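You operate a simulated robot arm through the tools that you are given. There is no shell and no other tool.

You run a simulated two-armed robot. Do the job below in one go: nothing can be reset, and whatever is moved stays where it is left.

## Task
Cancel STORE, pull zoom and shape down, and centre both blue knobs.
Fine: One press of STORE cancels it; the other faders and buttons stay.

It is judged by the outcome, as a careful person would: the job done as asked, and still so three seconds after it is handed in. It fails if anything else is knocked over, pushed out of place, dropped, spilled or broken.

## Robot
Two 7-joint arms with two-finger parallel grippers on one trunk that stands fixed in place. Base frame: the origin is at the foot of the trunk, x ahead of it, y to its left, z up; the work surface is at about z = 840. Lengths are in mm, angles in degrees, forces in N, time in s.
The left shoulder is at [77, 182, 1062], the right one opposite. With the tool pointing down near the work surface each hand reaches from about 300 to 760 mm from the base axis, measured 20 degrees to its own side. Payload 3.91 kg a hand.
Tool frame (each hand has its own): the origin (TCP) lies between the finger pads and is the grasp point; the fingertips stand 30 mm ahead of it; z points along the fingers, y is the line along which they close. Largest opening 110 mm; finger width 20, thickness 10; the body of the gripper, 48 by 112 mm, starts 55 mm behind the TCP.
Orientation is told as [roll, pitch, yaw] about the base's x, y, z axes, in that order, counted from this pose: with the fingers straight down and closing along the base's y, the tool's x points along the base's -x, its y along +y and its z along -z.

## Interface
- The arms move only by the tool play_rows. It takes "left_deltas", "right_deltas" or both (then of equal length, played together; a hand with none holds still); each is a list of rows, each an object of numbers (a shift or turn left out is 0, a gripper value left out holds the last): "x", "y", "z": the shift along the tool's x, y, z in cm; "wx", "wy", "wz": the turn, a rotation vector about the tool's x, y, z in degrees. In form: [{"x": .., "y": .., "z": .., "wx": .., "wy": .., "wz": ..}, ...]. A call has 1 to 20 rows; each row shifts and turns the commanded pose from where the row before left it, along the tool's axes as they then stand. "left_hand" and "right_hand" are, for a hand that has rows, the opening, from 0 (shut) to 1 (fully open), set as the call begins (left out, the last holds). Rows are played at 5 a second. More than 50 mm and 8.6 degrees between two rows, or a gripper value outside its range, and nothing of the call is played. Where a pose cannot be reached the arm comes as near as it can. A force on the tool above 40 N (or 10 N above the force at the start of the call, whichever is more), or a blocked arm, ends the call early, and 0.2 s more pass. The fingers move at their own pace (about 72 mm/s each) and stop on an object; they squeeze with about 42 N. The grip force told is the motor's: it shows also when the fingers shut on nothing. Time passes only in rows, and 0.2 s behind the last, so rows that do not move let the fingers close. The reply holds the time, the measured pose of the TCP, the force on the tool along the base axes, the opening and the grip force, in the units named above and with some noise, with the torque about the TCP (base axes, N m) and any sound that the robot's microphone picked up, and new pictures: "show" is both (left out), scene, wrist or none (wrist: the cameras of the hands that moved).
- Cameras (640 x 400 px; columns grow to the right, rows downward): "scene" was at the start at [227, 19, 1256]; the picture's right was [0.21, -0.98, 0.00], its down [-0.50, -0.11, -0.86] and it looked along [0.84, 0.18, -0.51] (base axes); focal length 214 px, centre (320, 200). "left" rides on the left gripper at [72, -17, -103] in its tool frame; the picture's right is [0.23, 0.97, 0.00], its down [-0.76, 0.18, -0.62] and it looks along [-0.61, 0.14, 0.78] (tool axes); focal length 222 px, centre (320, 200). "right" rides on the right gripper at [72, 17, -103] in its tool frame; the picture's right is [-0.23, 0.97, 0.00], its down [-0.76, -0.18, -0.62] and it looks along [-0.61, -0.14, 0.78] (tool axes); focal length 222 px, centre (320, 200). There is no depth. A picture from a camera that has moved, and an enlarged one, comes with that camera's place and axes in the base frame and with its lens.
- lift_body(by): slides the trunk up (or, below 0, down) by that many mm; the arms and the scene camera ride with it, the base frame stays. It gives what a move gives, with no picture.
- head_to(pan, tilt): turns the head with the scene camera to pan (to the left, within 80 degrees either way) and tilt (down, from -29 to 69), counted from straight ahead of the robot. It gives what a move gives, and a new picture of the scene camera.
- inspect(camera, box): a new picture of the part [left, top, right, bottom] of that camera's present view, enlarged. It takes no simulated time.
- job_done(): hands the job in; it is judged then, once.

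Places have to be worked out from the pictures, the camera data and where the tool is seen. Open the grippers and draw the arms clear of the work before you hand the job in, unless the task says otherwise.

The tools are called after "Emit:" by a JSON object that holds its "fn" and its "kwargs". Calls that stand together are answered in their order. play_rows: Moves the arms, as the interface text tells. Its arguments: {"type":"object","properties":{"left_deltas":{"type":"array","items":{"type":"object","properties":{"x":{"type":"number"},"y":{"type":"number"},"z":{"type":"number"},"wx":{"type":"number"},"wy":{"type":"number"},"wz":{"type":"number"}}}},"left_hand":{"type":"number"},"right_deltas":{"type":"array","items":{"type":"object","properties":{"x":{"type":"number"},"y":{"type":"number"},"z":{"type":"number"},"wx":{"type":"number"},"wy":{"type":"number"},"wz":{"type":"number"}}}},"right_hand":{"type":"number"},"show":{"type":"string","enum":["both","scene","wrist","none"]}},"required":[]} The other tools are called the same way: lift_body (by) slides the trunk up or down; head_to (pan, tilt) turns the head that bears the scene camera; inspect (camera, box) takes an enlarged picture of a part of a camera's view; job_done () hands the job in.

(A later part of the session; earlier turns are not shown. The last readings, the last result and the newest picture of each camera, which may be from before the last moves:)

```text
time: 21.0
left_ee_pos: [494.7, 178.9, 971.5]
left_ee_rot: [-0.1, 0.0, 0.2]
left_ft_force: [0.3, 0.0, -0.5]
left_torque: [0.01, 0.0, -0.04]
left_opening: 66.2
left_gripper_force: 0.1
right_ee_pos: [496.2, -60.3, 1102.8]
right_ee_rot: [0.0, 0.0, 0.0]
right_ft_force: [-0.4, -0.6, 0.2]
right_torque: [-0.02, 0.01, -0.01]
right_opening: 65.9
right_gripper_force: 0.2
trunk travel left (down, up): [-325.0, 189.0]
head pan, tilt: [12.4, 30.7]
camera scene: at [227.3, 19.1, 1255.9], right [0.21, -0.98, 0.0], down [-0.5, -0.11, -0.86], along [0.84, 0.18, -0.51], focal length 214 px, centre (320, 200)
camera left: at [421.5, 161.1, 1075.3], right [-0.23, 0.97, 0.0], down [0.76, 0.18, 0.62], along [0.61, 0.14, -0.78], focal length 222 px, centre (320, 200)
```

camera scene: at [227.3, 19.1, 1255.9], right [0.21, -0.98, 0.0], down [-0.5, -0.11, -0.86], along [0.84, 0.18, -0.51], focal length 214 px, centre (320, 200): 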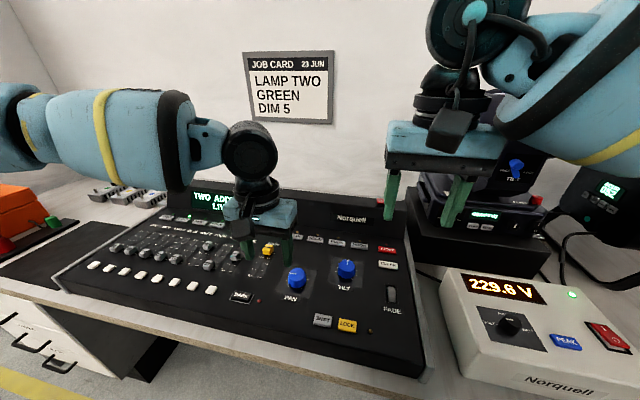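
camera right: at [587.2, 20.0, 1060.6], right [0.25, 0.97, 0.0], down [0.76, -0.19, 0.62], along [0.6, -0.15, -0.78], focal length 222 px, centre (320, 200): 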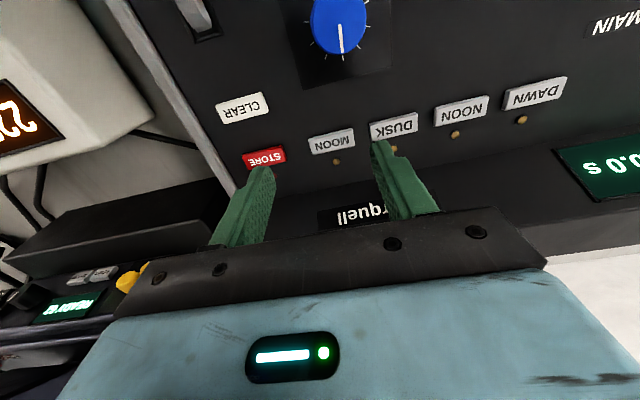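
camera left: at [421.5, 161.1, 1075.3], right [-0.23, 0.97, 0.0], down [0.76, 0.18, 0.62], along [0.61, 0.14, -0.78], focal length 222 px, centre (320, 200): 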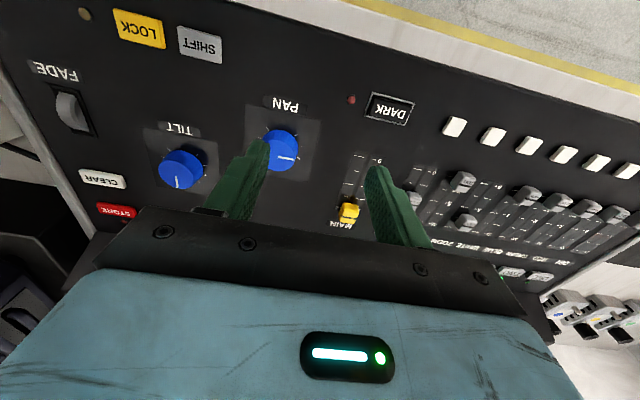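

Deltas count from the reached pose, so the hand is at (495, 179, 972). I move above PAN at z≈940 and pre-turn the hand about 46° counter-clockwise so that the needed ~93° clockwise turn is shared evenly.

Emit:
{"fn": "play_rows", "kwargs": {"left_deltas": [{"x": -1.5, "y": -1.3, "z": 1.0}, {"x": -1.5, "y": -1.3, "z": 1.1}, {"x": -1.38, "y": -1.16, "z": 1.05}, {"wz": -7.67}, {"wz": -7.67}, {"wz": -7.67}, {"wz": -7.67}, {"wz": -7.67}, {"wz": -7.65}, {}], "left_hand": 0.6, "show": "both"}}

Emit:
{"fn": "inspect", "kwargs": {"camera": "left", "box": [180, 60, 440, 220]}}

```text
time: 23.2
left_ee_pos: [531.9, 150.3, 945.7]
left_ee_rot: [-0.1, 0.1, 46.2]
left_ft_force: [0.2, 0.1, 0.0]
left_torque: [0.02, -0.01, 0.02]
left_opening: 66.0
left_gripper_force: 0.1
left hand out of reach, approached as far as the arm can: row 3
right_ee_pos: [495.6, -59.7, 1100.6]
right_ee_rot: [0.0, -0.1, 0.0]
right_ft_force: [0.0, 1.1, 0.0]
right_torque: [-0.01, -0.04, 0.0]
right_opening: 66.1
right_gripper_force: 0.1
trunk travel left (down, up): [-325.0, 189.0]
head pan, tilt: [12.4, 30.7]
camera scene: at [226.9, 19.0, 1256.0], right [0.21, -0.98, 0.0], down [-0.5, -0.11, -0.86], along [0.84, 0.18, -0.51], focal length 214 px, centre (320, 200)
camera left: at [493.3, 85.5, 1049.3], right [-0.86, 0.51, 0.0], down [0.4, 0.67, 0.62], along [0.32, 0.54, -0.78], focal length 222 px, centre (320, 200)
```

scene: 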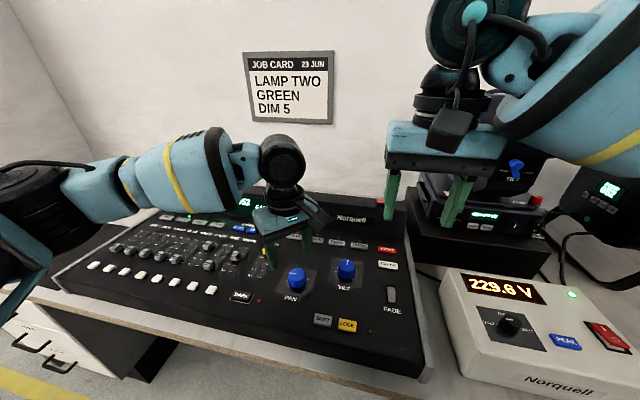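
left: 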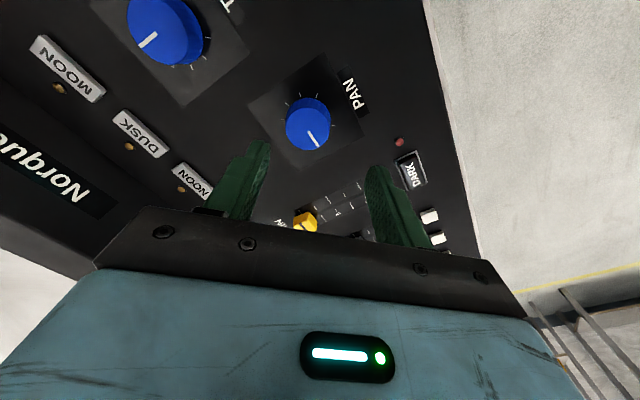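

```text
2.46 times, centred on (310, 140) of left
camera zoom: at [493.3, 85.5, 1049.3], right [-0.86, 0.51, 0.0], down [0.4, 0.67, 0.62], along [0.32, 0.54, -0.78], focal length 547 px, centre (345, 348)
```

zoom: 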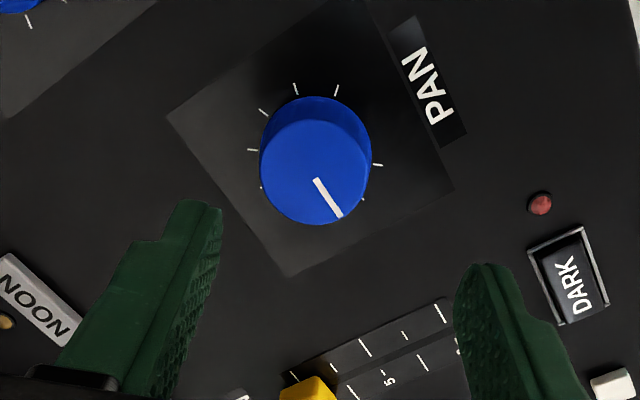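

The left hand stopped about 11 mm short of PAN's centre, which this view puts near (539, 142). I try the remaining shift along the hand's own y from this turned pose.

Emit:
{"fn": "play_rows", "kwargs": {"left_deltas": [{"y": -0.5, "z": 0.5}, {"y": -0.5, "z": 0.5}, {}], "left_hand": 0.6, "show": "none"}}

```text
time: 24.0
left_ee_pos: [536.6, 151.6, 938.6]
left_ee_rot: [0.0, -0.1, 46.1]
left_ft_force: [-0.4, 0.9, 0.5]
left_torque: [-0.02, -0.02, -0.04]
left_opening: 65.9
left_gripper_force: 0.1
left hand out of reach, approached as far as the arm can: row 1, 2
right_ee_pos: [495.7, -59.7, 1101.4]
right_ee_rot: [0.0, -0.1, -0.1]
right_ft_force: [-0.5, -0.3, -0.2]
right_torque: [0.0, 0.0, -0.02]
right_opening: 66.0
right_gripper_force: 0.2
trunk travel left (down, up): [-325.0, 189.0]
head pan, tilt: [12.4, 30.7]
```

The left arm will not go further inward than y≈151, so I'll try PAN with the right arm instead. First I lift the left hand, square it, and move it out to the left over the fader side.

Emit:
{"fn": "play_rows", "kwargs": {"left_deltas": [{"z": -2.5}, {"z": -2.5}, {"wz": 7.7}, {"wz": 7.7}, {"wz": 7.7}, {"wz": 7.7}, {"wz": 7.7}, {"wz": 7.6}, {"y": 3.5, "z": -1.5}, {"y": 3.5, "z": -1.5}, {"x": 1.0, "y": 3.5, "z": -1.0}, {"x": 2.0, "y": 3.5}, {"x": 2.0, "y": 3.5}, {"x": 2.0, "y": 3.5}], "left_hand": 0.3, "show": "both"}}

```text
time: 27.0
left_ee_pos: [465.0, 369.7, 1030.3]
left_ee_rot: [-0.1, -0.1, -0.1]
left_ft_force: [-0.2, 0.0, 0.7]
left_torque: [0.02, 0.01, 0.0]
left_opening: 33.3
left_gripper_force: 0.0
left hand out of reach, approached as far as the arm can: row 1
right_ee_pos: [495.4, -59.8, 1102.4]
right_ee_rot: [0.0, -0.1, 0.0]
right_ft_force: [-0.2, 0.3, 0.8]
right_torque: [0.01, -0.04, 0.03]
right_opening: 66.0
right_gripper_force: 0.0
trunk travel left (down, up): [-325.0, 189.0]
head pan, tilt: [12.4, 30.7]
camera scene: at [226.4, 19.7, 1256.1], right [0.21, -0.98, 0.0], down [-0.5, -0.11, -0.86], along [0.84, 0.18, -0.51], focal length 214 px, centre (320, 200)
camera left: at [392.4, 353.8, 1134.4], right [-0.22, 0.97, 0.0], down [0.76, 0.18, 0.62], along [0.61, 0.14, -0.78], focal length 222 px, centre (320, 200)
```

scene: 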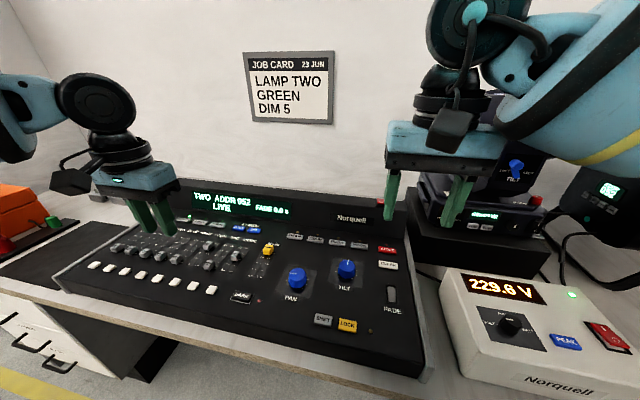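
left: 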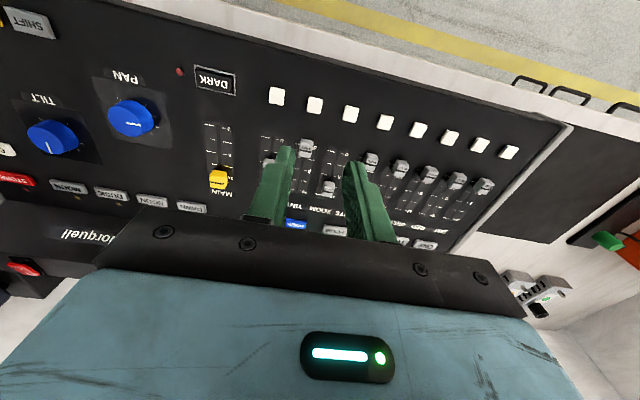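

The left hand is out at y≈370. Now I bring the right hand across to above PAN.

Emit:
{"fn": "play_rows", "kwargs": {"right_deltas": [{"x": -0.6, "y": 2.9, "z": 1.0}, {"x": -0.6, "y": 2.9, "z": 2.0}, {"x": -0.6, "y": 2.9, "z": 2.0}, {"x": -0.6, "y": 2.9, "z": 2.3}, {"x": -0.65, "y": 2.9, "z": 2.3}, {"x": -0.65, "y": 2.9, "z": 2.3}, {"x": -0.65, "y": 2.8, "z": 2.3}, {}], "right_hand": 0.6, "show": "both"}}

```text
time: 29.0
left_ee_pos: [466.6, 369.7, 1031.1]
left_ee_rot: [0.0, 0.0, -0.1]
left_ft_force: [-0.3, 0.5, -0.3]
left_torque: [0.02, 0.02, 0.0]
left_opening: 33.0
left_gripper_force: 0.0
right_ee_pos: [561.5, 113.3, 965.5]
right_ee_rot: [0.7, 0.0, -3.2]
right_ft_force: [0.5, 0.1, 0.1]
right_torque: [0.03, 0.0, 0.05]
right_opening: 66.0
right_gripper_force: 0.1
trunk travel left (down, up): [-325.0, 189.0]
head pan, tilt: [12.4, 30.7]
stopped in row 8 (right hand): the arm was blocked; the commanded pose is now the measured one
camera scene: at [227.3, 18.6, 1255.9], right [0.21, -0.98, 0.0], down [-0.5, -0.11, -0.86], along [0.84, 0.18, -0.51], focal length 214 px, centre (320, 200)
camera right: at [489.8, 132.6, 1069.1], right [0.28, 0.96, 0.01], down [0.75, -0.23, 0.62], along [0.6, -0.17, -0.78], focal length 222 px, centre (320, 200)
```

scene: 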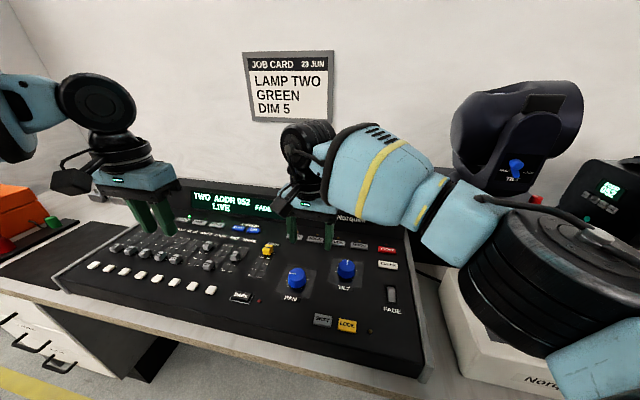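
right: 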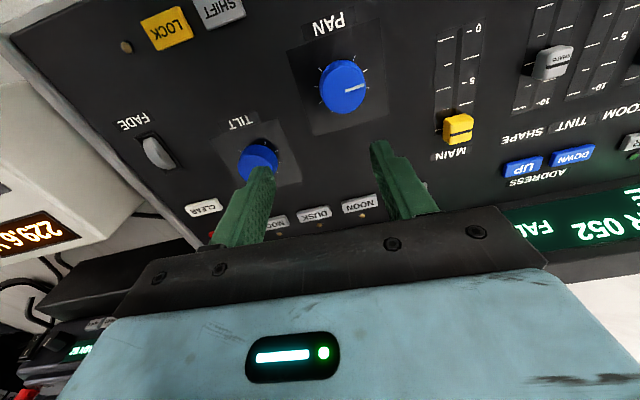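

The right arm was blocked at (561, 113) with no force on the tool, so crossing over that far does not work for it. I take it back to its side, squaring its small tilt, and will then try the left arm on a different approach, from near the body outward.

Emit:
{"fn": "play_rows", "kwargs": {"right_deltas": [{"x": 0.3, "y": -2.5, "z": -1.5, "wx": 0.7, "wz": -3.2}, {"x": 0.9, "y": -3.0, "z": -2.0}, {"x": 0.9, "y": -3.0, "z": -2.0}, {"x": 1.0, "y": -3.0, "z": -2.0}, {"x": 1.0, "y": -3.0, "z": -2.0}, {"x": 1.0, "y": -3.0, "z": -2.0}, {"x": 1.0, "y": -3.0, "z": -2.0}], "right_hand": 0.6, "show": "scene"}}

```text
time: 30.6
left_ee_pos: [465.3, 368.4, 1030.2]
left_ee_rot: [0.2, -0.1, -0.1]
left_ft_force: [-0.1, -0.2, -0.5]
left_torque: [-0.03, -0.02, -0.01]
left_opening: 32.9
left_gripper_force: 0.0
right_ee_pos: [497.5, -89.3, 1099.9]
right_ee_rot: [0.0, -0.1, 0.3]
right_ft_force: [-0.5, -0.1, 0.1]
right_torque: [0.04, -0.01, -0.02]
right_opening: 65.7
right_gripper_force: 0.0
trunk travel left (down, up): [-325.0, 189.0]
head pan, tilt: [12.4, 30.7]
camera scene: at [226.3, 18.3, 1256.2], right [0.21, -0.98, 0.0], down [-0.5, -0.11, -0.86], along [0.84, 0.18, -0.51], focal length 214 px, centre (320, 200)
```

scene: 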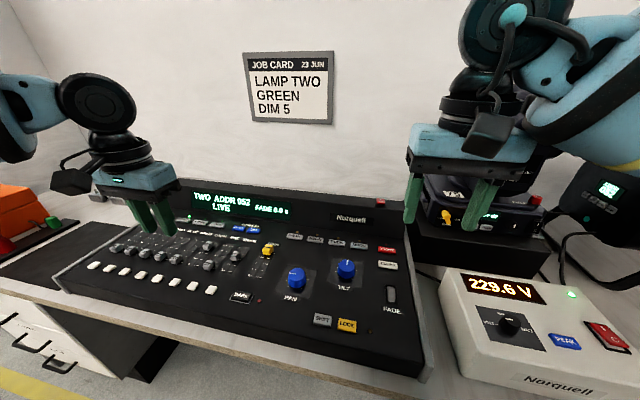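

The right arm is parked clear. The left hand is already near the faders, so I do those next; first a closer look at the caps from its camera.

Emit:
{"fn": "inspect", "kwargs": {"camera": "left", "box": [190, 80, 430, 230]}}

Emit:
{"fn": "inspect", "kwargs": {"camera": "scene", "box": [180, 225, 290, 295]}}

```text
2.67 times, centred on (310, 155) of left
camera zoom: at [392.6, 352.2, 1134.8], right [-0.23, 0.97, 0.0], down [0.76, 0.18, 0.62], along [0.61, 0.14, -0.78], focal length 592 px, centre (347, 320)
```

zoom: 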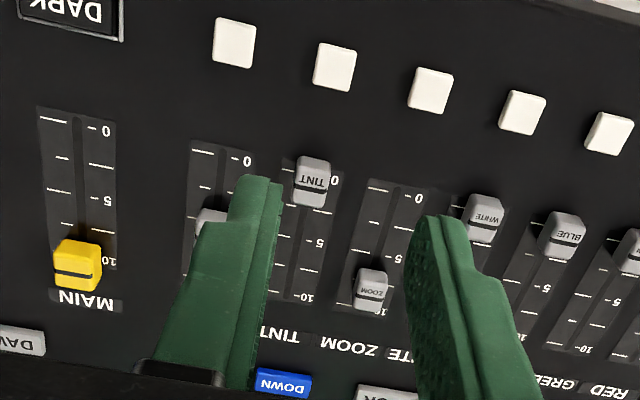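

```text
5.71 times, centred on (235, 260) of scene
camera zoom: at [226.3, 18.3, 1256.2], right [0.21, -0.98, 0.0], down [-0.5, -0.11, -0.86], along [0.84, 0.18, -0.51], focal length 1226 px, centre (806, -143)
```

zoom: 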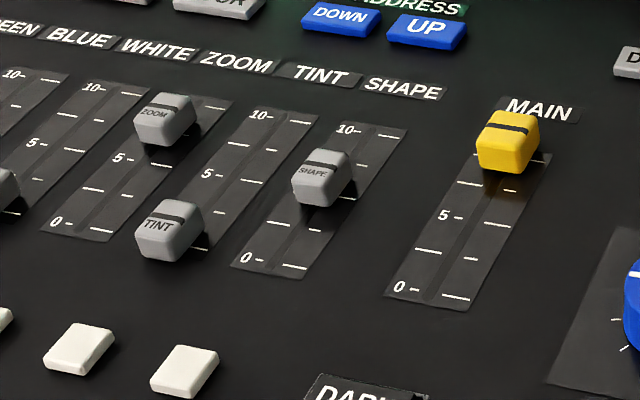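

ZOOM's cap is at about (584, 408), SHAPE's at about (568, 315), both tracks ending near x≈529 at "0". I shut the left fingers and bring them to a hover just beyond ZOOM's far edge (x≈615).

Emit:
{"fn": "play_rows", "kwargs": {"left_deltas": [{"x": -3.0, "y": 0.8, "z": 1.5}, {"x": -3.0, "y": 0.8, "z": 2.0}, {"x": -3.0, "y": 0.8, "z": 2.5}, {"x": -3.0, "y": 0.8, "z": 3.0}, {"x": -3.0, "y": 0.7, "z": 3.0}, {}], "left_hand": 0, "show": "both"}}

Emit:
{"fn": "inspect", "kwargs": {"camera": "left", "box": [190, 60, 450, 220]}}

```text
time: 32.0
left_ee_pos: [616.3, 407.4, 911.9]
left_ee_rot: [0.0, 0.0, -0.1]
left_ft_force: [-0.4, -0.1, -1.1]
left_torque: [-0.01, -0.02, 0.01]
left_opening: 0.1
left_gripper_force: 37.4
right_ee_pos: [497.5, -88.6, 1101.5]
right_ee_rot: [0.0, -0.2, 0.2]
right_ft_force: [-0.9, -0.1, -0.8]
right_torque: [-0.01, -0.02, 0.02]
right_opening: 66.1
right_gripper_force: 0.0
trunk travel left (down, up): [-325.0, 189.0]
head pan, tilt: [12.4, 30.7]
camera scene: at [226.3, 18.9, 1256.2], right [0.21, -0.98, 0.0], down [-0.5, -0.11, -0.86], along [0.84, 0.18, -0.51], focal length 214 px, centre (320, 200)
camera left: at [543.6, 391.0, 1015.5], right [-0.23, 0.97, 0.0], down [0.76, 0.18, 0.62], along [0.61, 0.14, -0.78], focal length 222 px, centre (320, 200)
```

scene: 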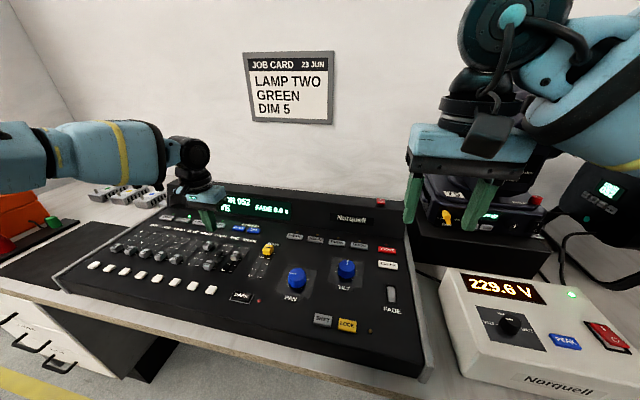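
left: 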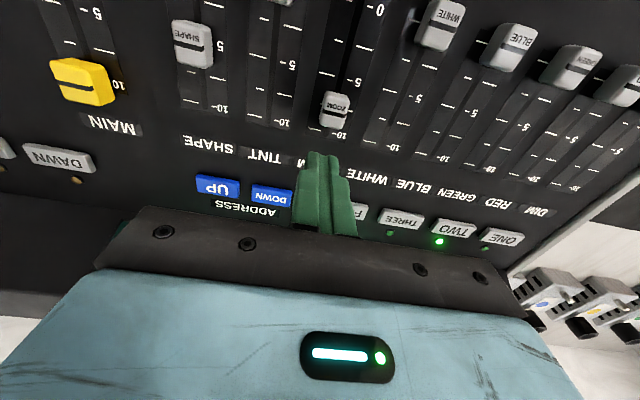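

```text
2.46 times, centred on (320, 140) of left
camera zoom: at [543.6, 391.0, 1015.5], right [-0.23, 0.97, 0.0], down [0.76, 0.18, 0.62], along [0.61, 0.14, -0.78], focal length 547 px, centre (320, 348)
```

zoom: 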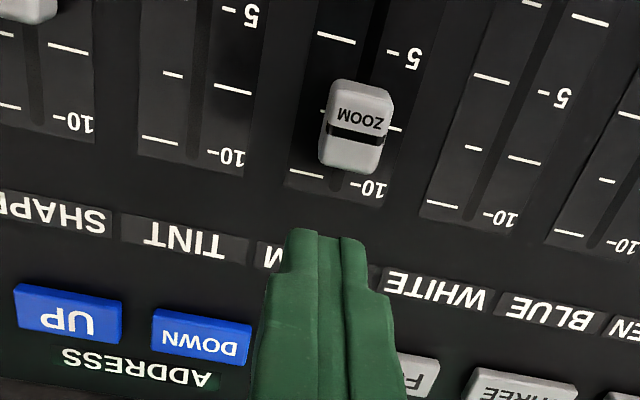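

The shut fingertips stand just beyond ZOOM; the track centre reads y≈411 and the cap's far edge about x≈602. I shift 4 mm further back and 3.5 mm left, then lower the tips to a few millimetres above the panel.

Emit:
{"fn": "play_rows", "kwargs": {"left_deltas": [{"x": -0.5, "y": 0.35}, {"z": 1.0}, {"z": 1.0}, {"z": 0.8}, {"z": 0.5}, {}], "left_hand": 0, "show": "both"}}

Emit:
{"fn": "inspect", "kwargs": {"camera": "left", "box": [190, 60, 450, 220]}}

Emit:
{"fn": "inspect", "kwargs": {"camera": "scene", "box": [150, 200, 290, 290]}}

```text
time: 33.4
left_ee_pos: [621.4, 411.3, 878.2]
left_ee_rot: [0.1, 0.0, -0.1]
left_ft_force: [0.3, -0.4, -0.1]
left_torque: [-0.01, 0.0, 0.02]
left_opening: 0.2
left_gripper_force: 37.6
right_ee_pos: [497.5, -88.6, 1099.4]
right_ee_rot: [0.0, 0.0, 0.2]
right_ft_force: [-0.1, 1.2, -0.1]
right_torque: [-0.03, -0.02, 0.0]
right_opening: 66.3
right_gripper_force: 0.1
trunk travel left (down, up): [-325.0, 189.0]
head pan, tilt: [12.4, 30.7]
camera scene: at [226.9, 19.0, 1256.0], right [0.21, -0.98, 0.0], down [-0.5, -0.11, -0.86], along [0.84, 0.18, -0.51], focal length 214 px, centre (320, 200)
camera left: at [549.0, 394.8, 982.0], right [-0.23, 0.97, 0.0], down [0.76, 0.18, 0.62], along [0.61, 0.14, -0.78], focal length 222 px, centre (320, 200)
```

scene: 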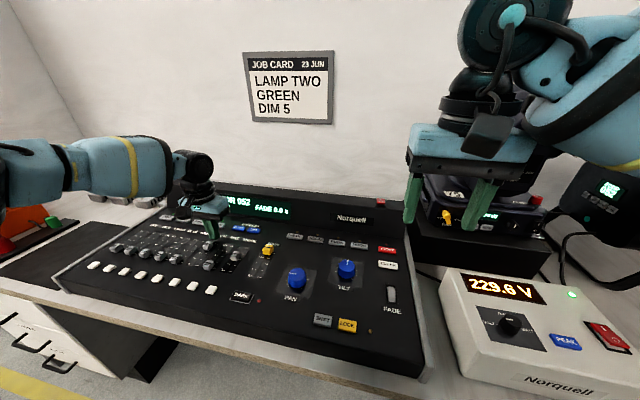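
left: 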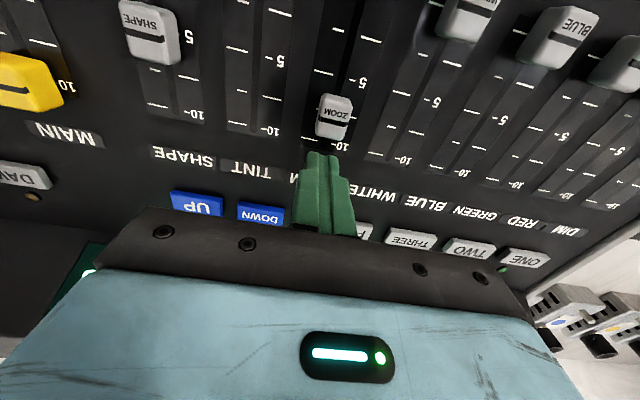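

```text
2.46 times, centred on (320, 140) of left
camera zoom: at [549.0, 394.8, 982.0], right [-0.23, 0.97, 0.0], down [0.76, 0.18, 0.62], along [0.61, 0.14, -0.78], focal length 547 px, centre (320, 348)
```

zoom: 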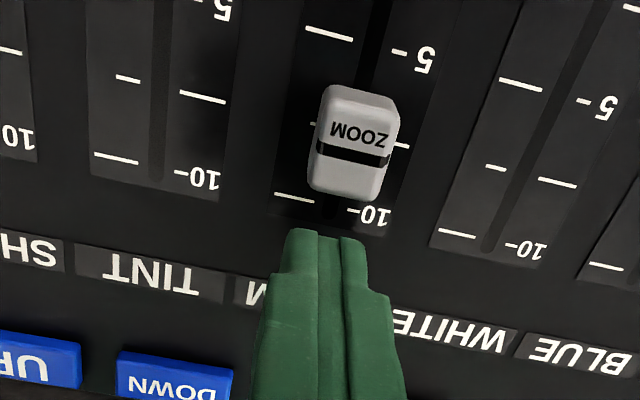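

```text
4.44 times, centred on (220, 245) of scene
camera zoom: at [226.9, 19.0, 1256.0], right [0.21, -0.98, 0.0], down [-0.5, -0.11, -0.86], along [0.84, 0.18, -0.51], focal length 953 px, centre (764, 0)
```

zoom: 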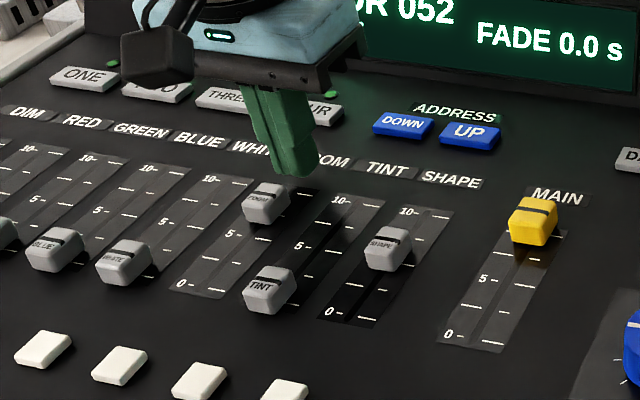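

The tips stand behind ZOOM's cap in line with its track, 8 mm above the panel. I pull the cap back towards the robot, and stop partway to check forces.

Emit:
{"fn": "play_rows", "kwargs": {"left_deltas": [{"x": 0.6}, {"x": 0.6}, {"x": 0.6}, {"x": 0.6}, {"x": 0.6}, {"x": 0.6}], "left_hand": 0, "show": "both"}}

Emit:
{"fn": "inspect", "kwargs": {"camera": "left", "box": [190, 60, 450, 220]}}

```text
time: 34.8
left_ee_pos: [585.3, 411.9, 879.4]
left_ee_rot: [0.1, 0.0, -0.1]
left_ft_force: [-0.1, -0.2, -0.6]
left_torque: [-0.01, -0.01, 0.0]
left_opening: 0.1
left_gripper_force: 37.6
right_ee_pos: [497.8, -89.1, 1101.4]
right_ee_rot: [0.0, -0.1, 0.2]
right_ft_force: [-0.2, 0.5, 1.1]
right_torque: [0.03, 0.01, 0.0]
right_opening: 66.1
right_gripper_force: 0.1
trunk travel left (down, up): [-325.0, 189.0]
head pan, tilt: [12.4, 30.7]
camera scene: at [226.8, 19.0, 1256.0], right [0.21, -0.98, 0.0], down [-0.5, -0.11, -0.86], along [0.84, 0.18, -0.51], focal length 214 px, centre (320, 200)
camera left: at [512.9, 394.9, 982.2], right [-0.23, 0.97, 0.0], down [0.76, 0.18, 0.62], along [0.61, 0.14, -0.78], focal length 222 px, centre (320, 200)
```

scene: 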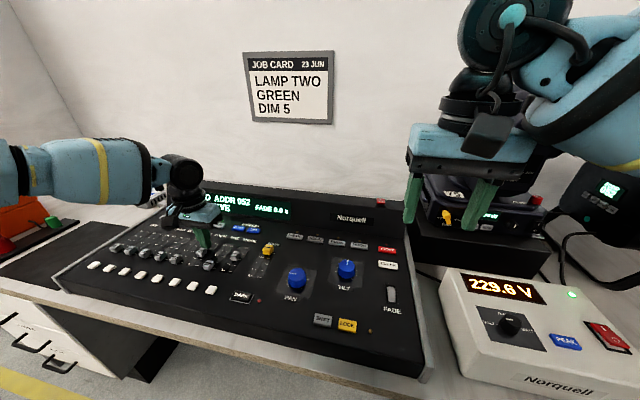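
left: 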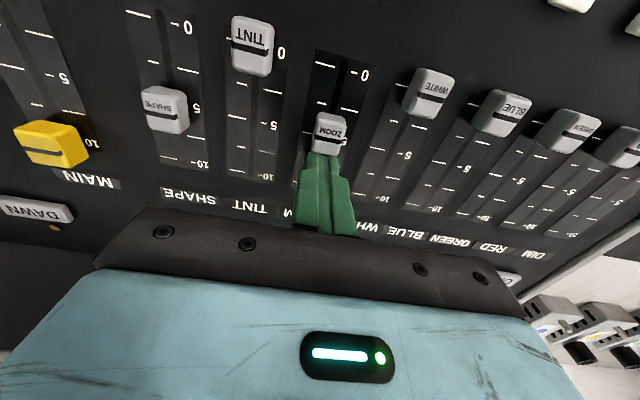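

```text
2.46 times, centred on (320, 140) of left
camera zoom: at [512.9, 394.9, 982.2], right [-0.23, 0.97, 0.0], down [0.76, 0.18, 0.62], along [0.61, 0.14, -0.78], focal length 547 px, centre (320, 348)
```

zoom: 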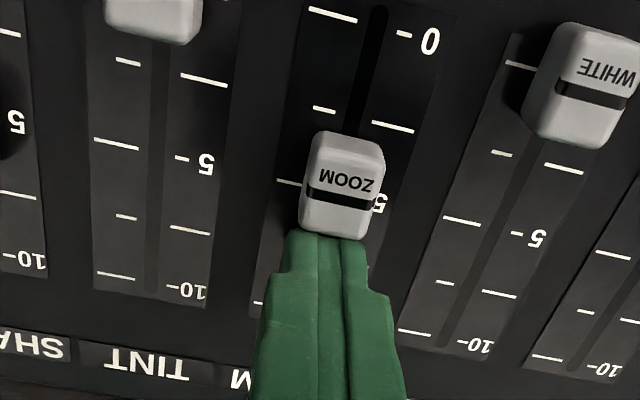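

ZOOM's cap follows with hardly any force and now sits near 5; its centre rides about 21 mm before the fingers, so "0" (x≈529) needs the fingers at about x≈550. I pull 30 mm more.

Emit:
{"fn": "play_rows", "kwargs": {"left_deltas": [{"x": 0.6}, {"x": 0.6}, {"x": 0.6}, {"x": 0.6}, {"x": 0.6}], "left_hand": 0, "show": "wrist"}}

Emit:
{"fn": "inspect", "kwargs": {"camera": "left", "box": [190, 60, 450, 220]}}

```text
time: 36.0
left_ee_pos: [554.0, 412.8, 876.7]
left_ee_rot: [0.1, 0.0, -0.1]
left_ft_force: [0.2, 0.1, 0.4]
left_torque: [-0.03, 0.01, 0.01]
left_opening: 0.0
left_gripper_force: 38.0
right_ee_pos: [497.4, -87.5, 1099.4]
right_ee_rot: [0.0, -0.2, 0.2]
right_ft_force: [-0.2, -0.2, 0.3]
right_torque: [0.01, 0.01, 0.02]
right_opening: 66.3
right_gripper_force: 0.1
trunk travel left (down, up): [-325.0, 189.0]
head pan, tilt: [12.4, 30.7]
camera left: at [482.2, 396.0, 981.2], right [-0.23, 0.97, 0.0], down [0.76, 0.18, 0.62], along [0.61, 0.14, -0.78], focal length 222 px, centre (320, 200)
```

left: 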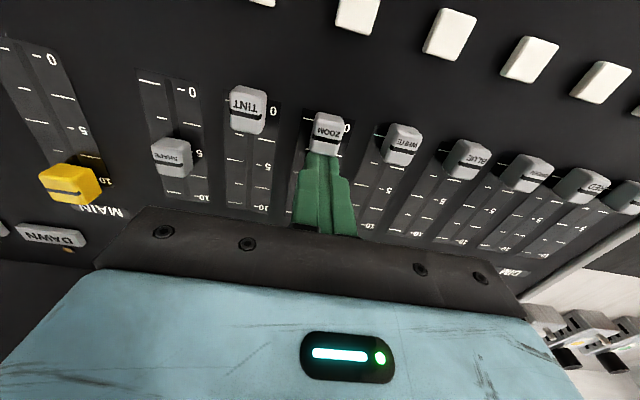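

```text
2.46 times, centred on (320, 140) of left
camera zoom: at [482.2, 396.0, 981.2], right [-0.23, 0.97, 0.0], down [0.76, 0.18, 0.62], along [0.61, 0.14, -0.78], focal length 547 px, centre (320, 348)
```

zoom: 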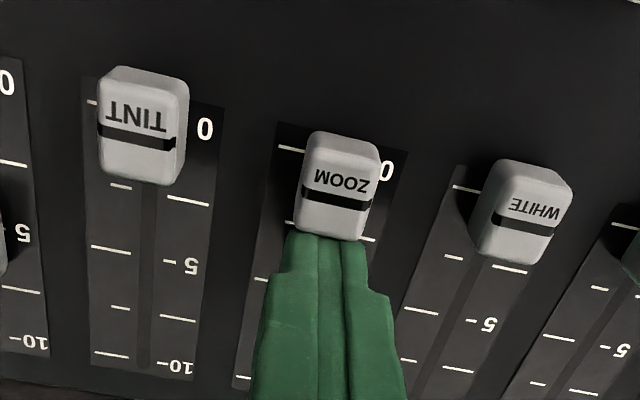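

ZOOM is now about 5 mm from the end; I go on in 1.5 mm steps and watch for the stop.

Emit:
{"fn": "play_rows", "kwargs": {"left_deltas": [{"x": 0.15}, {"x": 0.15}, {"x": 0.1}], "left_hand": 0, "show": "none"}}

```text
time: 36.8
left_ee_pos: [550.6, 412.4, 878.3]
left_ee_rot: [0.0, 0.1, 0.0]
left_ft_force: [0.5, 0.5, -0.1]
left_torque: [0.0, 0.04, 0.0]
left_opening: 0.1
left_gripper_force: 37.6
right_ee_pos: [498.2, -88.6, 1099.3]
right_ee_rot: [0.0, -0.1, 0.1]
right_ft_force: [-0.3, 0.8, -0.3]
right_torque: [-0.02, 0.02, 0.04]
right_opening: 65.8
right_gripper_force: 0.0
trunk travel left (down, up): [-325.0, 189.0]
head pan, tilt: [12.4, 30.7]
```

No stop felt yet (force under 1 N); a little further.

Emit:
{"fn": "play_rows", "kwargs": {"left_deltas": [{"x": 0.1}, {"x": 0.1}], "left_hand": 0, "show": "wrist"}}

Emit:
{"fn": "inspect", "kwargs": {"camera": "left", "box": [190, 60, 450, 220]}}

```text
time: 37.4
left_ee_pos: [549.4, 411.8, 877.8]
left_ee_rot: [0.1, -0.1, -0.1]
left_ft_force: [4.3, 1.5, -1.7]
left_torque: [0.01, -0.13, 0.0]
left_opening: 0.0
left_gripper_force: 37.5
right_ee_pos: [498.3, -87.6, 1098.9]
right_ee_rot: [-0.1, -0.1, 0.3]
right_ft_force: [0.3, -0.2, 0.2]
right_torque: [-0.02, 0.01, 0.02]
right_opening: 66.3
right_gripper_force: 0.1
trunk travel left (down, up): [-325.0, 189.0]
head pan, tilt: [12.4, 30.7]
camera left: at [476.8, 395.2, 981.9], right [-0.23, 0.97, 0.0], down [0.76, 0.18, 0.62], along [0.61, 0.14, -0.78], focal length 222 px, centre (320, 200)
```

left: 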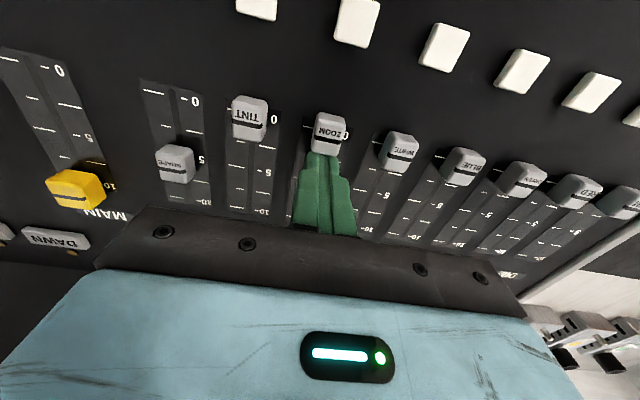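

```text
2.46 times, centred on (320, 140) of left
camera zoom: at [476.8, 395.2, 981.9], right [-0.23, 0.97, 0.0], down [0.76, 0.18, 0.62], along [0.61, 0.14, -0.78], focal length 547 px, centre (320, 348)
```

zoom: 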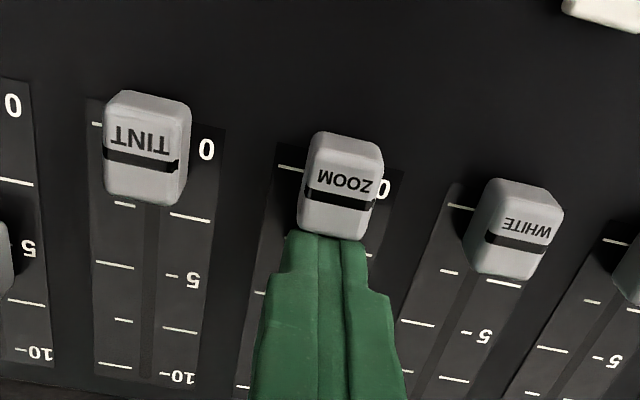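

A force of about 4 N has appeared at x≈549 — the stop. One more millimetre to confirm that it is firm.

Emit:
{"fn": "play_rows", "kwargs": {"left_deltas": [{"x": 0.1}, {}], "left_hand": 0, "show": "none"}}

```text
time: 38.0
left_ee_pos: [548.8, 411.0, 876.8]
left_ee_rot: [0.1, -0.1, -0.1]
left_ft_force: [7.0, 2.7, 1.8]
left_torque: [0.08, -0.15, -0.01]
left_opening: 0.0
left_gripper_force: 37.7
right_ee_pos: [498.1, -88.5, 1099.3]
right_ee_rot: [0.0, -0.2, 0.2]
right_ft_force: [-0.4, 0.4, 0.2]
right_torque: [0.02, -0.01, 0.0]
right_opening: 66.2
right_gripper_force: 0.0
trunk travel left (down, up): [-325.0, 189.0]
head pan, tilt: [12.4, 30.7]
```

ZOOM is on its stop (7 N and rising). I back the fingers off, lift, and go over to just beyond SHAPE's cap (target x≈605, y≈318).

Emit:
{"fn": "play_rows", "kwargs": {"left_deltas": [{"x": -0.5}, {"x": -0.7}, {"z": -2.0}, {"z": -3.0}, {"x": -1.5, "y": -3.1}, {"x": -1.5, "y": -3.1}, {"x": -1.5, "y": -3.15}, {}], "left_hand": 0, "show": "both"}}

Emit:
{"fn": "inspect", "kwargs": {"camera": "left", "box": [190, 60, 450, 220]}}

```text
time: 39.8
left_ee_pos: [604.5, 317.1, 927.9]
left_ee_rot: [0.0, 0.0, 0.0]
left_ft_force: [-0.6, 0.3, 0.0]
left_torque: [-0.03, 0.0, -0.03]
left_opening: 0.0
left_gripper_force: 37.3
right_ee_pos: [498.4, -87.1, 1099.6]
right_ee_rot: [-0.1, -0.1, 0.1]
right_ft_force: [-0.3, -0.2, 0.2]
right_torque: [0.0, -0.02, 0.0]
right_opening: 66.0
right_gripper_force: 0.0
trunk travel left (down, up): [-325.0, 189.0]
head pan, tilt: [12.4, 30.7]
camera scene: at [226.6, 19.4, 1256.1], right [0.21, -0.98, 0.0], down [-0.5, -0.11, -0.86], along [0.84, 0.18, -0.51], focal length 214 px, centre (320, 200)
camera left: at [532.2, 301.4, 1031.4], right [-0.23, 0.97, 0.0], down [0.76, 0.18, 0.62], along [0.61, 0.14, -0.78], focal length 222 px, centre (320, 200)
```

scene: 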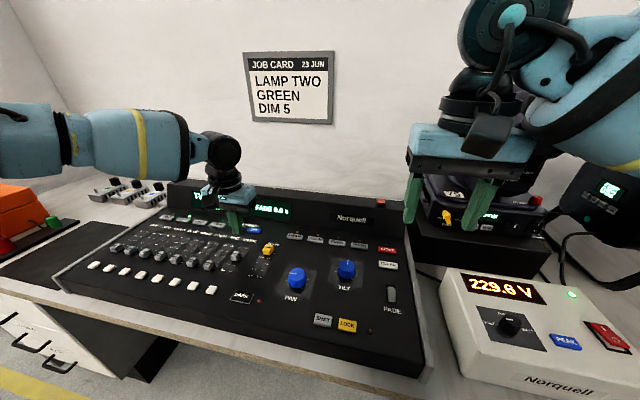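
left: 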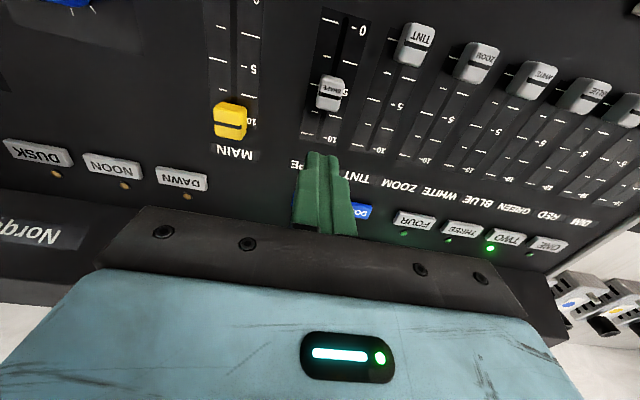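

```text
2.46 times, centred on (320, 140) of left
camera zoom: at [532.2, 301.4, 1031.4], right [-0.23, 0.97, 0.0], down [0.76, 0.18, 0.62], along [0.61, 0.14, -0.78], focal length 547 px, centre (320, 348)
```

zoom: 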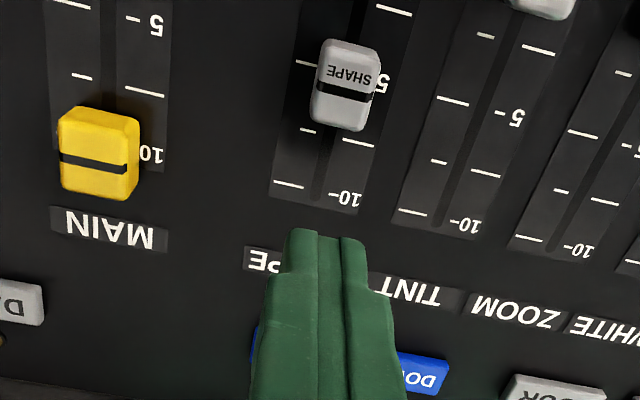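

SHAPE's cap is centred at about (570, 318), its far edge near x≈584, with the fingertips 10 mm beyond and in line. I lower to the same height as before.

Emit:
{"fn": "play_rows", "kwargs": {"left_deltas": [{"z": 1.5, "y": 0.05}, {"z": 1.5}, {"z": 1.2}, {"z": 0.8}, {}], "left_hand": 0, "show": "wrist"}}

Emit:
{"fn": "inspect", "kwargs": {"camera": "left", "box": [190, 60, 450, 220]}}

```text
time: 41.0
left_ee_pos: [604.9, 318.8, 878.1]
left_ee_rot: [0.0, -0.1, -0.1]
left_ft_force: [-0.4, 0.6, 0.1]
left_torque: [0.0, -0.02, -0.01]
left_opening: 0.0
left_gripper_force: 37.9
right_ee_pos: [499.9, -88.0, 1099.5]
right_ee_rot: [-0.1, 0.0, 0.2]
right_ft_force: [-0.2, 0.9, -0.1]
right_torque: [-0.03, 0.0, 0.01]
right_opening: 66.2
right_gripper_force: 0.0
trunk travel left (down, up): [-325.0, 189.0]
head pan, tilt: [12.4, 30.7]
camera left: at [532.0, 302.1, 981.3], right [-0.23, 0.97, 0.0], down [0.76, 0.18, 0.62], along [0.61, 0.14, -0.78], focal length 222 px, centre (320, 200)
```

left: 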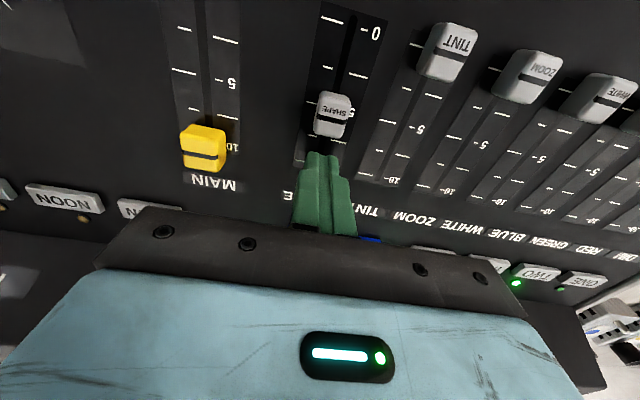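

```text
2.46 times, centred on (320, 140) of left
camera zoom: at [532.0, 302.1, 981.3], right [-0.23, 0.97, 0.0], down [0.76, 0.18, 0.62], along [0.61, 0.14, -0.78], focal length 547 px, centre (320, 348)
```

zoom: 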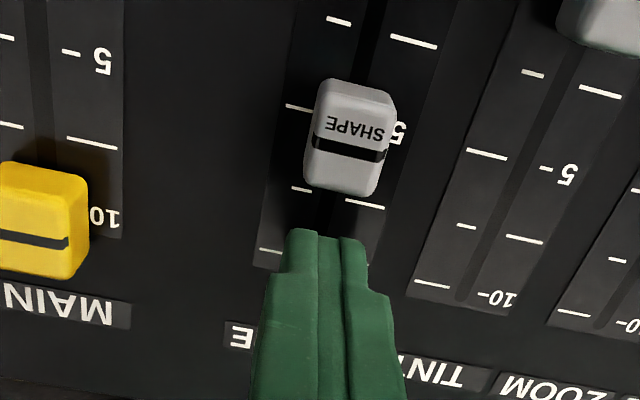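

In place behind SHAPE with no contact. I pull it back 48 mm, then will finish in small steps.

Emit:
{"fn": "play_rows", "kwargs": {"left_deltas": [{"x": 0.6}, {"x": 0.6}, {"x": 0.6}, {"x": 0.6}, {"x": 0.6}, {"x": 0.6}, {"x": 0.6}, {"x": 0.6}], "left_hand": 0, "show": "wrist"}}

```text
time: 42.8
left_ee_pos: [556.5, 318.3, 877.4]
left_ee_rot: [0.2, 0.0, -0.2]
left_ft_force: [0.1, 0.2, -1.1]
left_torque: [-0.02, 0.0, 0.01]
left_opening: 0.0
left_gripper_force: 38.3
right_ee_pos: [498.5, -88.3, 1100.0]
right_ee_rot: [0.1, -0.1, 0.2]
right_ft_force: [0.9, -0.2, -0.3]
right_torque: [0.0, -0.02, 0.0]
right_opening: 66.1
right_gripper_force: 0.1
trunk travel left (down, up): [-325.0, 189.0]
head pan, tilt: [12.4, 30.7]
camera left: at [483.8, 302.4, 981.2], right [-0.23, 0.97, 0.0], down [0.76, 0.18, 0.62], along [0.61, 0.14, -0.78], focal length 222 px, centre (320, 200)
```

left: 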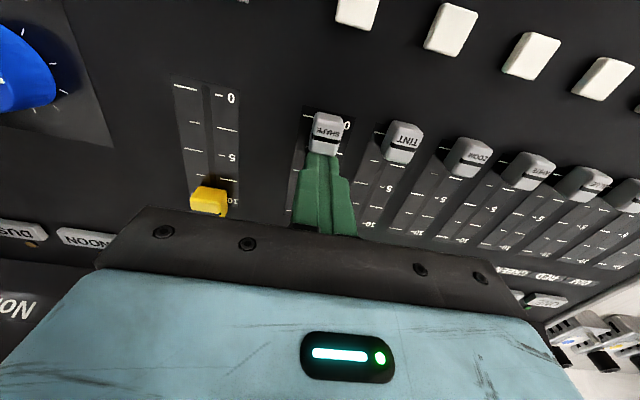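

SHAPE follows and is near 1 now; about 7 mm left to the stop. I go on in small steps.

Emit:
{"fn": "play_rows", "kwargs": {"left_deltas": [{"x": 0.2}, {"x": 0.2}, {"x": 0.15}], "left_hand": 0, "show": "none"}}

Emit:
{"fn": "play_rows", "kwargs": {"left_deltas": [{"x": 0.1}, {"x": 0.1}], "left_hand": 0, "show": "none"}}

```text
time: 43.6
left_ee_pos: [551.3, 318.7, 877.8]
left_ee_rot: [0.1, -0.1, -0.1]
left_ft_force: [0.9, 0.6, 0.0]
left_torque: [0.01, -0.01, -0.02]
left_opening: 0.0
left_gripper_force: 37.8
right_ee_pos: [498.1, -86.8, 1099.1]
right_ee_rot: [0.0, -0.1, 0.2]
right_ft_force: [-0.3, 0.0, -0.5]
right_torque: [-0.02, -0.02, -0.02]
right_opening: 66.0
right_gripper_force: 0.2
trunk travel left (down, up): [-325.0, 189.0]
head pan, tilt: [12.4, 30.7]
```

```text
time: 44.2
left_ee_pos: [549.9, 319.8, 877.4]
left_ee_rot: [0.0, -0.1, -0.1]
left_ft_force: [4.1, 0.7, 0.9]
left_torque: [-0.02, -0.05, 0.0]
left_opening: 0.1
left_gripper_force: 37.7
right_ee_pos: [499.0, -87.7, 1099.6]
right_ee_rot: [0.0, -0.1, 0.3]
right_ft_force: [-0.1, 0.5, -0.6]
right_torque: [0.0, -0.03, -0.01]
right_opening: 66.1
right_gripper_force: 0.1
trunk travel left (down, up): [-325.0, 189.0]
head pan, tilt: [12.4, 30.7]
```

The stop is felt at x≈550, the same place as ZOOM's. One millimetre more to make sure, then I back off and lift.

Emit:
{"fn": "play_rows", "kwargs": {"left_deltas": [{"x": 0.1}, {}], "left_hand": 0, "show": "none"}}

Emit:
{"fn": "play_rows", "kwargs": {"left_deltas": [{"x": -0.5}, {"x": -0.7}, {"z": -2.0}, {"z": -3.0}, {"z": -3.0}, {"z": -3.0}, {}], "left_hand": 0, "show": "both"}}

Emit:
{"fn": "inspect", "kwargs": {"camera": "left", "box": [190, 20, 510, 220]}}

Emit:
{"fn": "inspect", "kwargs": {"camera": "scene", "box": [80, 210, 290, 310]}}

```text
time: 44.8
left_ee_pos: [548.4, 318.7, 877.5]
left_ee_rot: [0.0, -0.1, -0.1]
left_ft_force: [6.5, 1.3, 2.9]
left_torque: [0.04, -0.17, -0.01]
left_opening: 0.0
left_gripper_force: 37.7
right_ee_pos: [498.4, -88.2, 1098.6]
right_ee_rot: [0.0, -0.1, 0.2]
right_ft_force: [0.4, -0.6, 0.1]
right_torque: [-0.02, 0.0, -0.02]
right_opening: 65.7
right_gripper_force: 0.1
trunk travel left (down, up): [-325.0, 189.0]
head pan, tilt: [12.4, 30.7]
```

```text
time: 46.4
left_ee_pos: [562.7, 320.4, 987.9]
left_ee_rot: [0.0, -0.1, -0.2]
left_ft_force: [0.1, -0.8, 0.3]
left_torque: [-0.02, 0.02, 0.0]
left_opening: 0.1
left_gripper_force: 38.0
right_ee_pos: [498.1, -87.5, 1099.2]
right_ee_rot: [0.1, -0.2, 0.2]
right_ft_force: [0.3, 0.6, -1.1]
right_torque: [0.02, 0.04, 0.01]
right_opening: 65.9
right_gripper_force: 0.0
trunk travel left (down, up): [-325.0, 189.0]
head pan, tilt: [12.4, 30.7]
camera scene: at [227.2, 19.1, 1255.9], right [0.21, -0.98, 0.0], down [-0.5, -0.11, -0.86], along [0.84, 0.18, -0.51], focal length 214 px, centre (320, 200)
camera left: at [489.6, 303.4, 1091.1], right [-0.23, 0.97, 0.0], down [0.76, 0.18, 0.62], along [0.61, 0.14, -0.78], focal length 222 px, centre (320, 200)
```

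scene: 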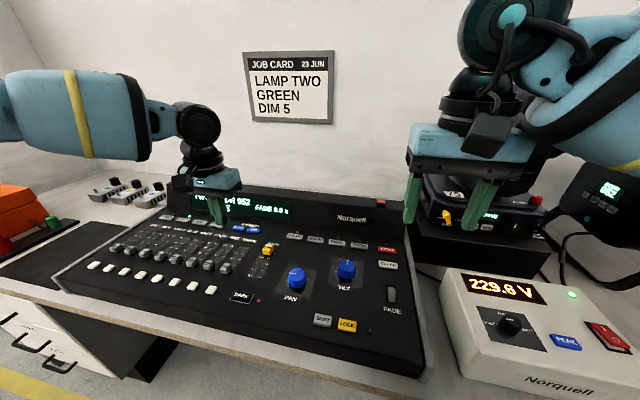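
left: 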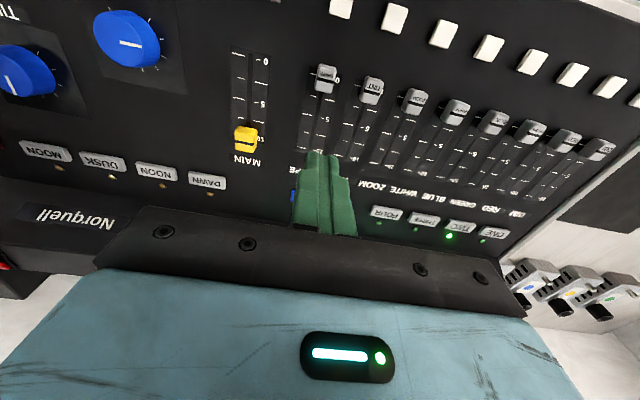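

```text
2.00 times, centred on (350, 120) of left
camera zoom: at [489.6, 303.4, 1091.1], right [-0.23, 0.97, 0.0], down [0.76, 0.18, 0.62], along [0.61, 0.14, -0.78], focal length 444 px, centre (260, 360)
```

zoom: 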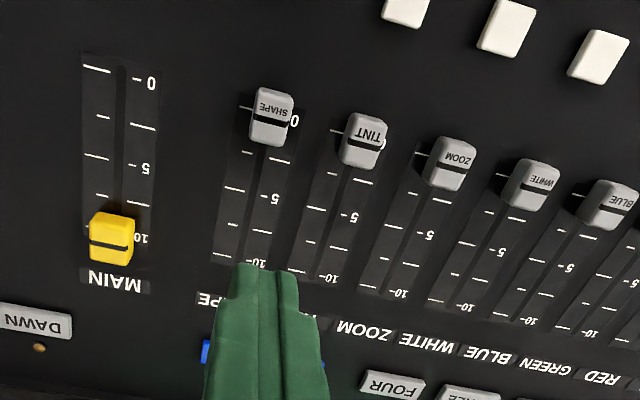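

```text
3.05 times, centred on (185, 260) of scene
camera zoom: at [227.2, 19.1, 1255.9], right [0.21, -0.98, 0.0], down [-0.5, -0.11, -0.86], along [0.84, 0.18, -0.51], focal length 654 px, centre (731, 17)
```

zoom: 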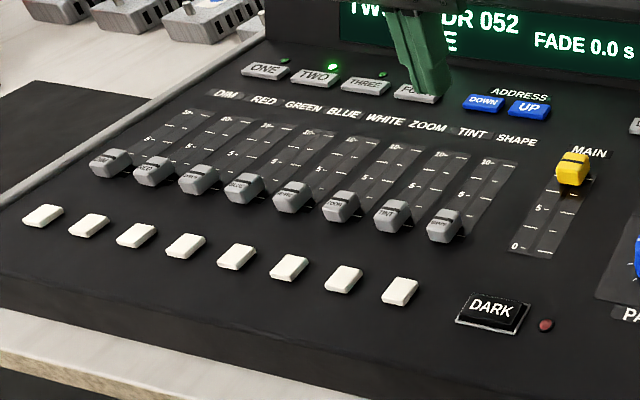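

All eight faders now stand in one line at 0, with MAIN untouched. One preset lamp near DUSK looks brighter in this picture, so I check that before going on.

Emit:
{"fn": "inspect", "kwargs": {"camera": "left", "box": [0, 0, 240, 150]}}

Emit:
{"fn": "inspect", "kwargs": {"camera": "left", "box": [0, 110, 240, 260]}}

Emit:
{"fn": "inspect", "kwargs": {"camera": "scene", "box": [240, 200, 420, 312]}}

```text
2.67 times, centred on (120, 75) of left
camera zoom: at [489.6, 303.4, 1091.1], right [-0.23, 0.97, 0.0], down [0.76, 0.18, 0.62], along [0.61, 0.14, -0.78], focal length 592 px, centre (853, 533)
```

zoom: 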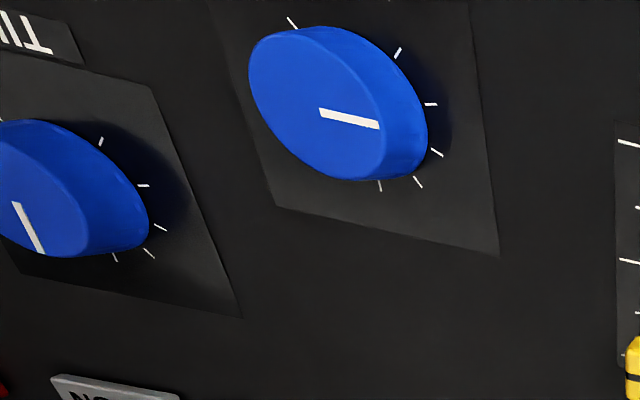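

```text
2.67 times, centred on (120, 185) of left
camera zoom: at [489.6, 303.4, 1091.1], right [-0.23, 0.97, 0.0], down [0.76, 0.18, 0.62], along [0.61, 0.14, -0.78], focal length 592 px, centre (853, 240)
```

zoom: 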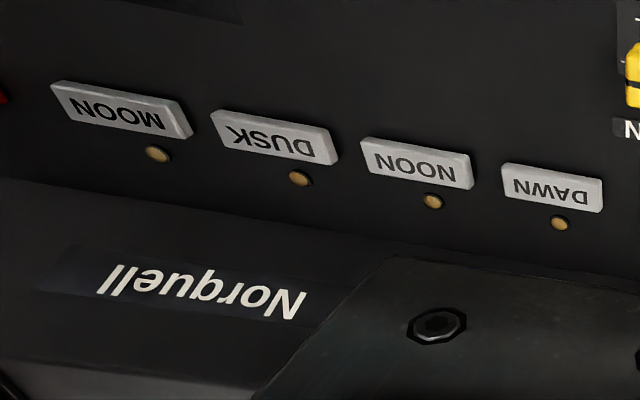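

```text
3.56 times, centred on (330, 256) of scene
camera zoom: at [227.2, 19.1, 1255.9], right [0.21, -0.98, 0.0], down [-0.5, -0.11, -0.86], along [0.84, 0.18, -0.51], focal length 763 px, centre (284, 1)
```

zoom: 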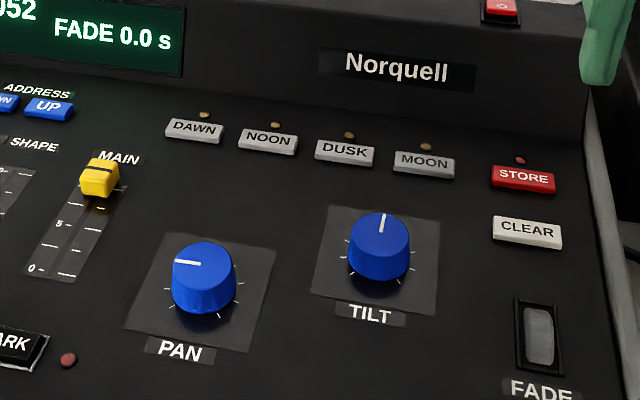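

The lamps are unchanged, so nothing was disturbed. Now PAN with the left arm: I bring the hand in close to the body first, at y≈142, before reaching forward.

Emit:
{"fn": "play_rows", "kwargs": {"left_deltas": [{"x": 2.5, "y": -1.5, "z": -1.0}, {"x": 3.0, "y": -2.0}, {"x": 3.0, "y": -2.5}, {"x": 3.0, "y": -3.0}, {"x": 1.5, "y": -3.0}, {"y": -3.0}, {"y": -2.8}, {}], "left_hand": 0.6, "show": "scene"}}

```text
time: 48.2
left_ee_pos: [429.7, 141.1, 996.3]
left_ee_rot: [0.1, 0.0, 0.0]
left_ft_force: [0.6, -0.4, -0.4]
left_torque: [0.01, 0.04, 0.0]
left_opening: 66.0
left_gripper_force: 0.0
right_ee_pos: [498.1, -88.5, 1099.4]
right_ee_rot: [-0.1, -0.1, 0.2]
right_ft_force: [0.0, 0.7, 0.2]
right_torque: [0.01, 0.01, 0.0]
right_opening: 66.0
right_gripper_force: 0.0
trunk travel left (down, up): [-325.0, 189.0]
head pan, tilt: [12.4, 30.7]
camera scene: at [226.6, 19.1, 1256.1], right [0.21, -0.98, 0.0], down [-0.5, -0.11, -0.86], along [0.84, 0.18, -0.51], focal length 214 px, centre (320, 200)
```

scene: 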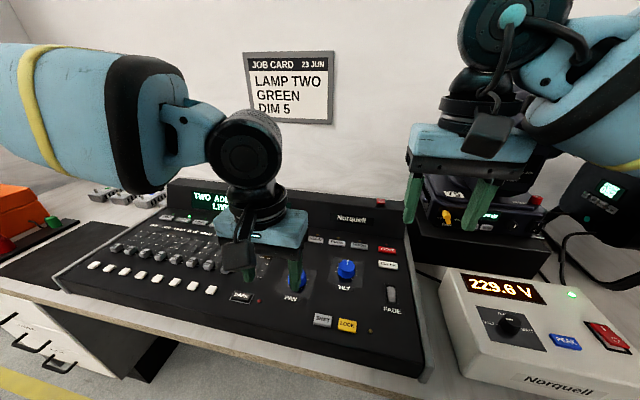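

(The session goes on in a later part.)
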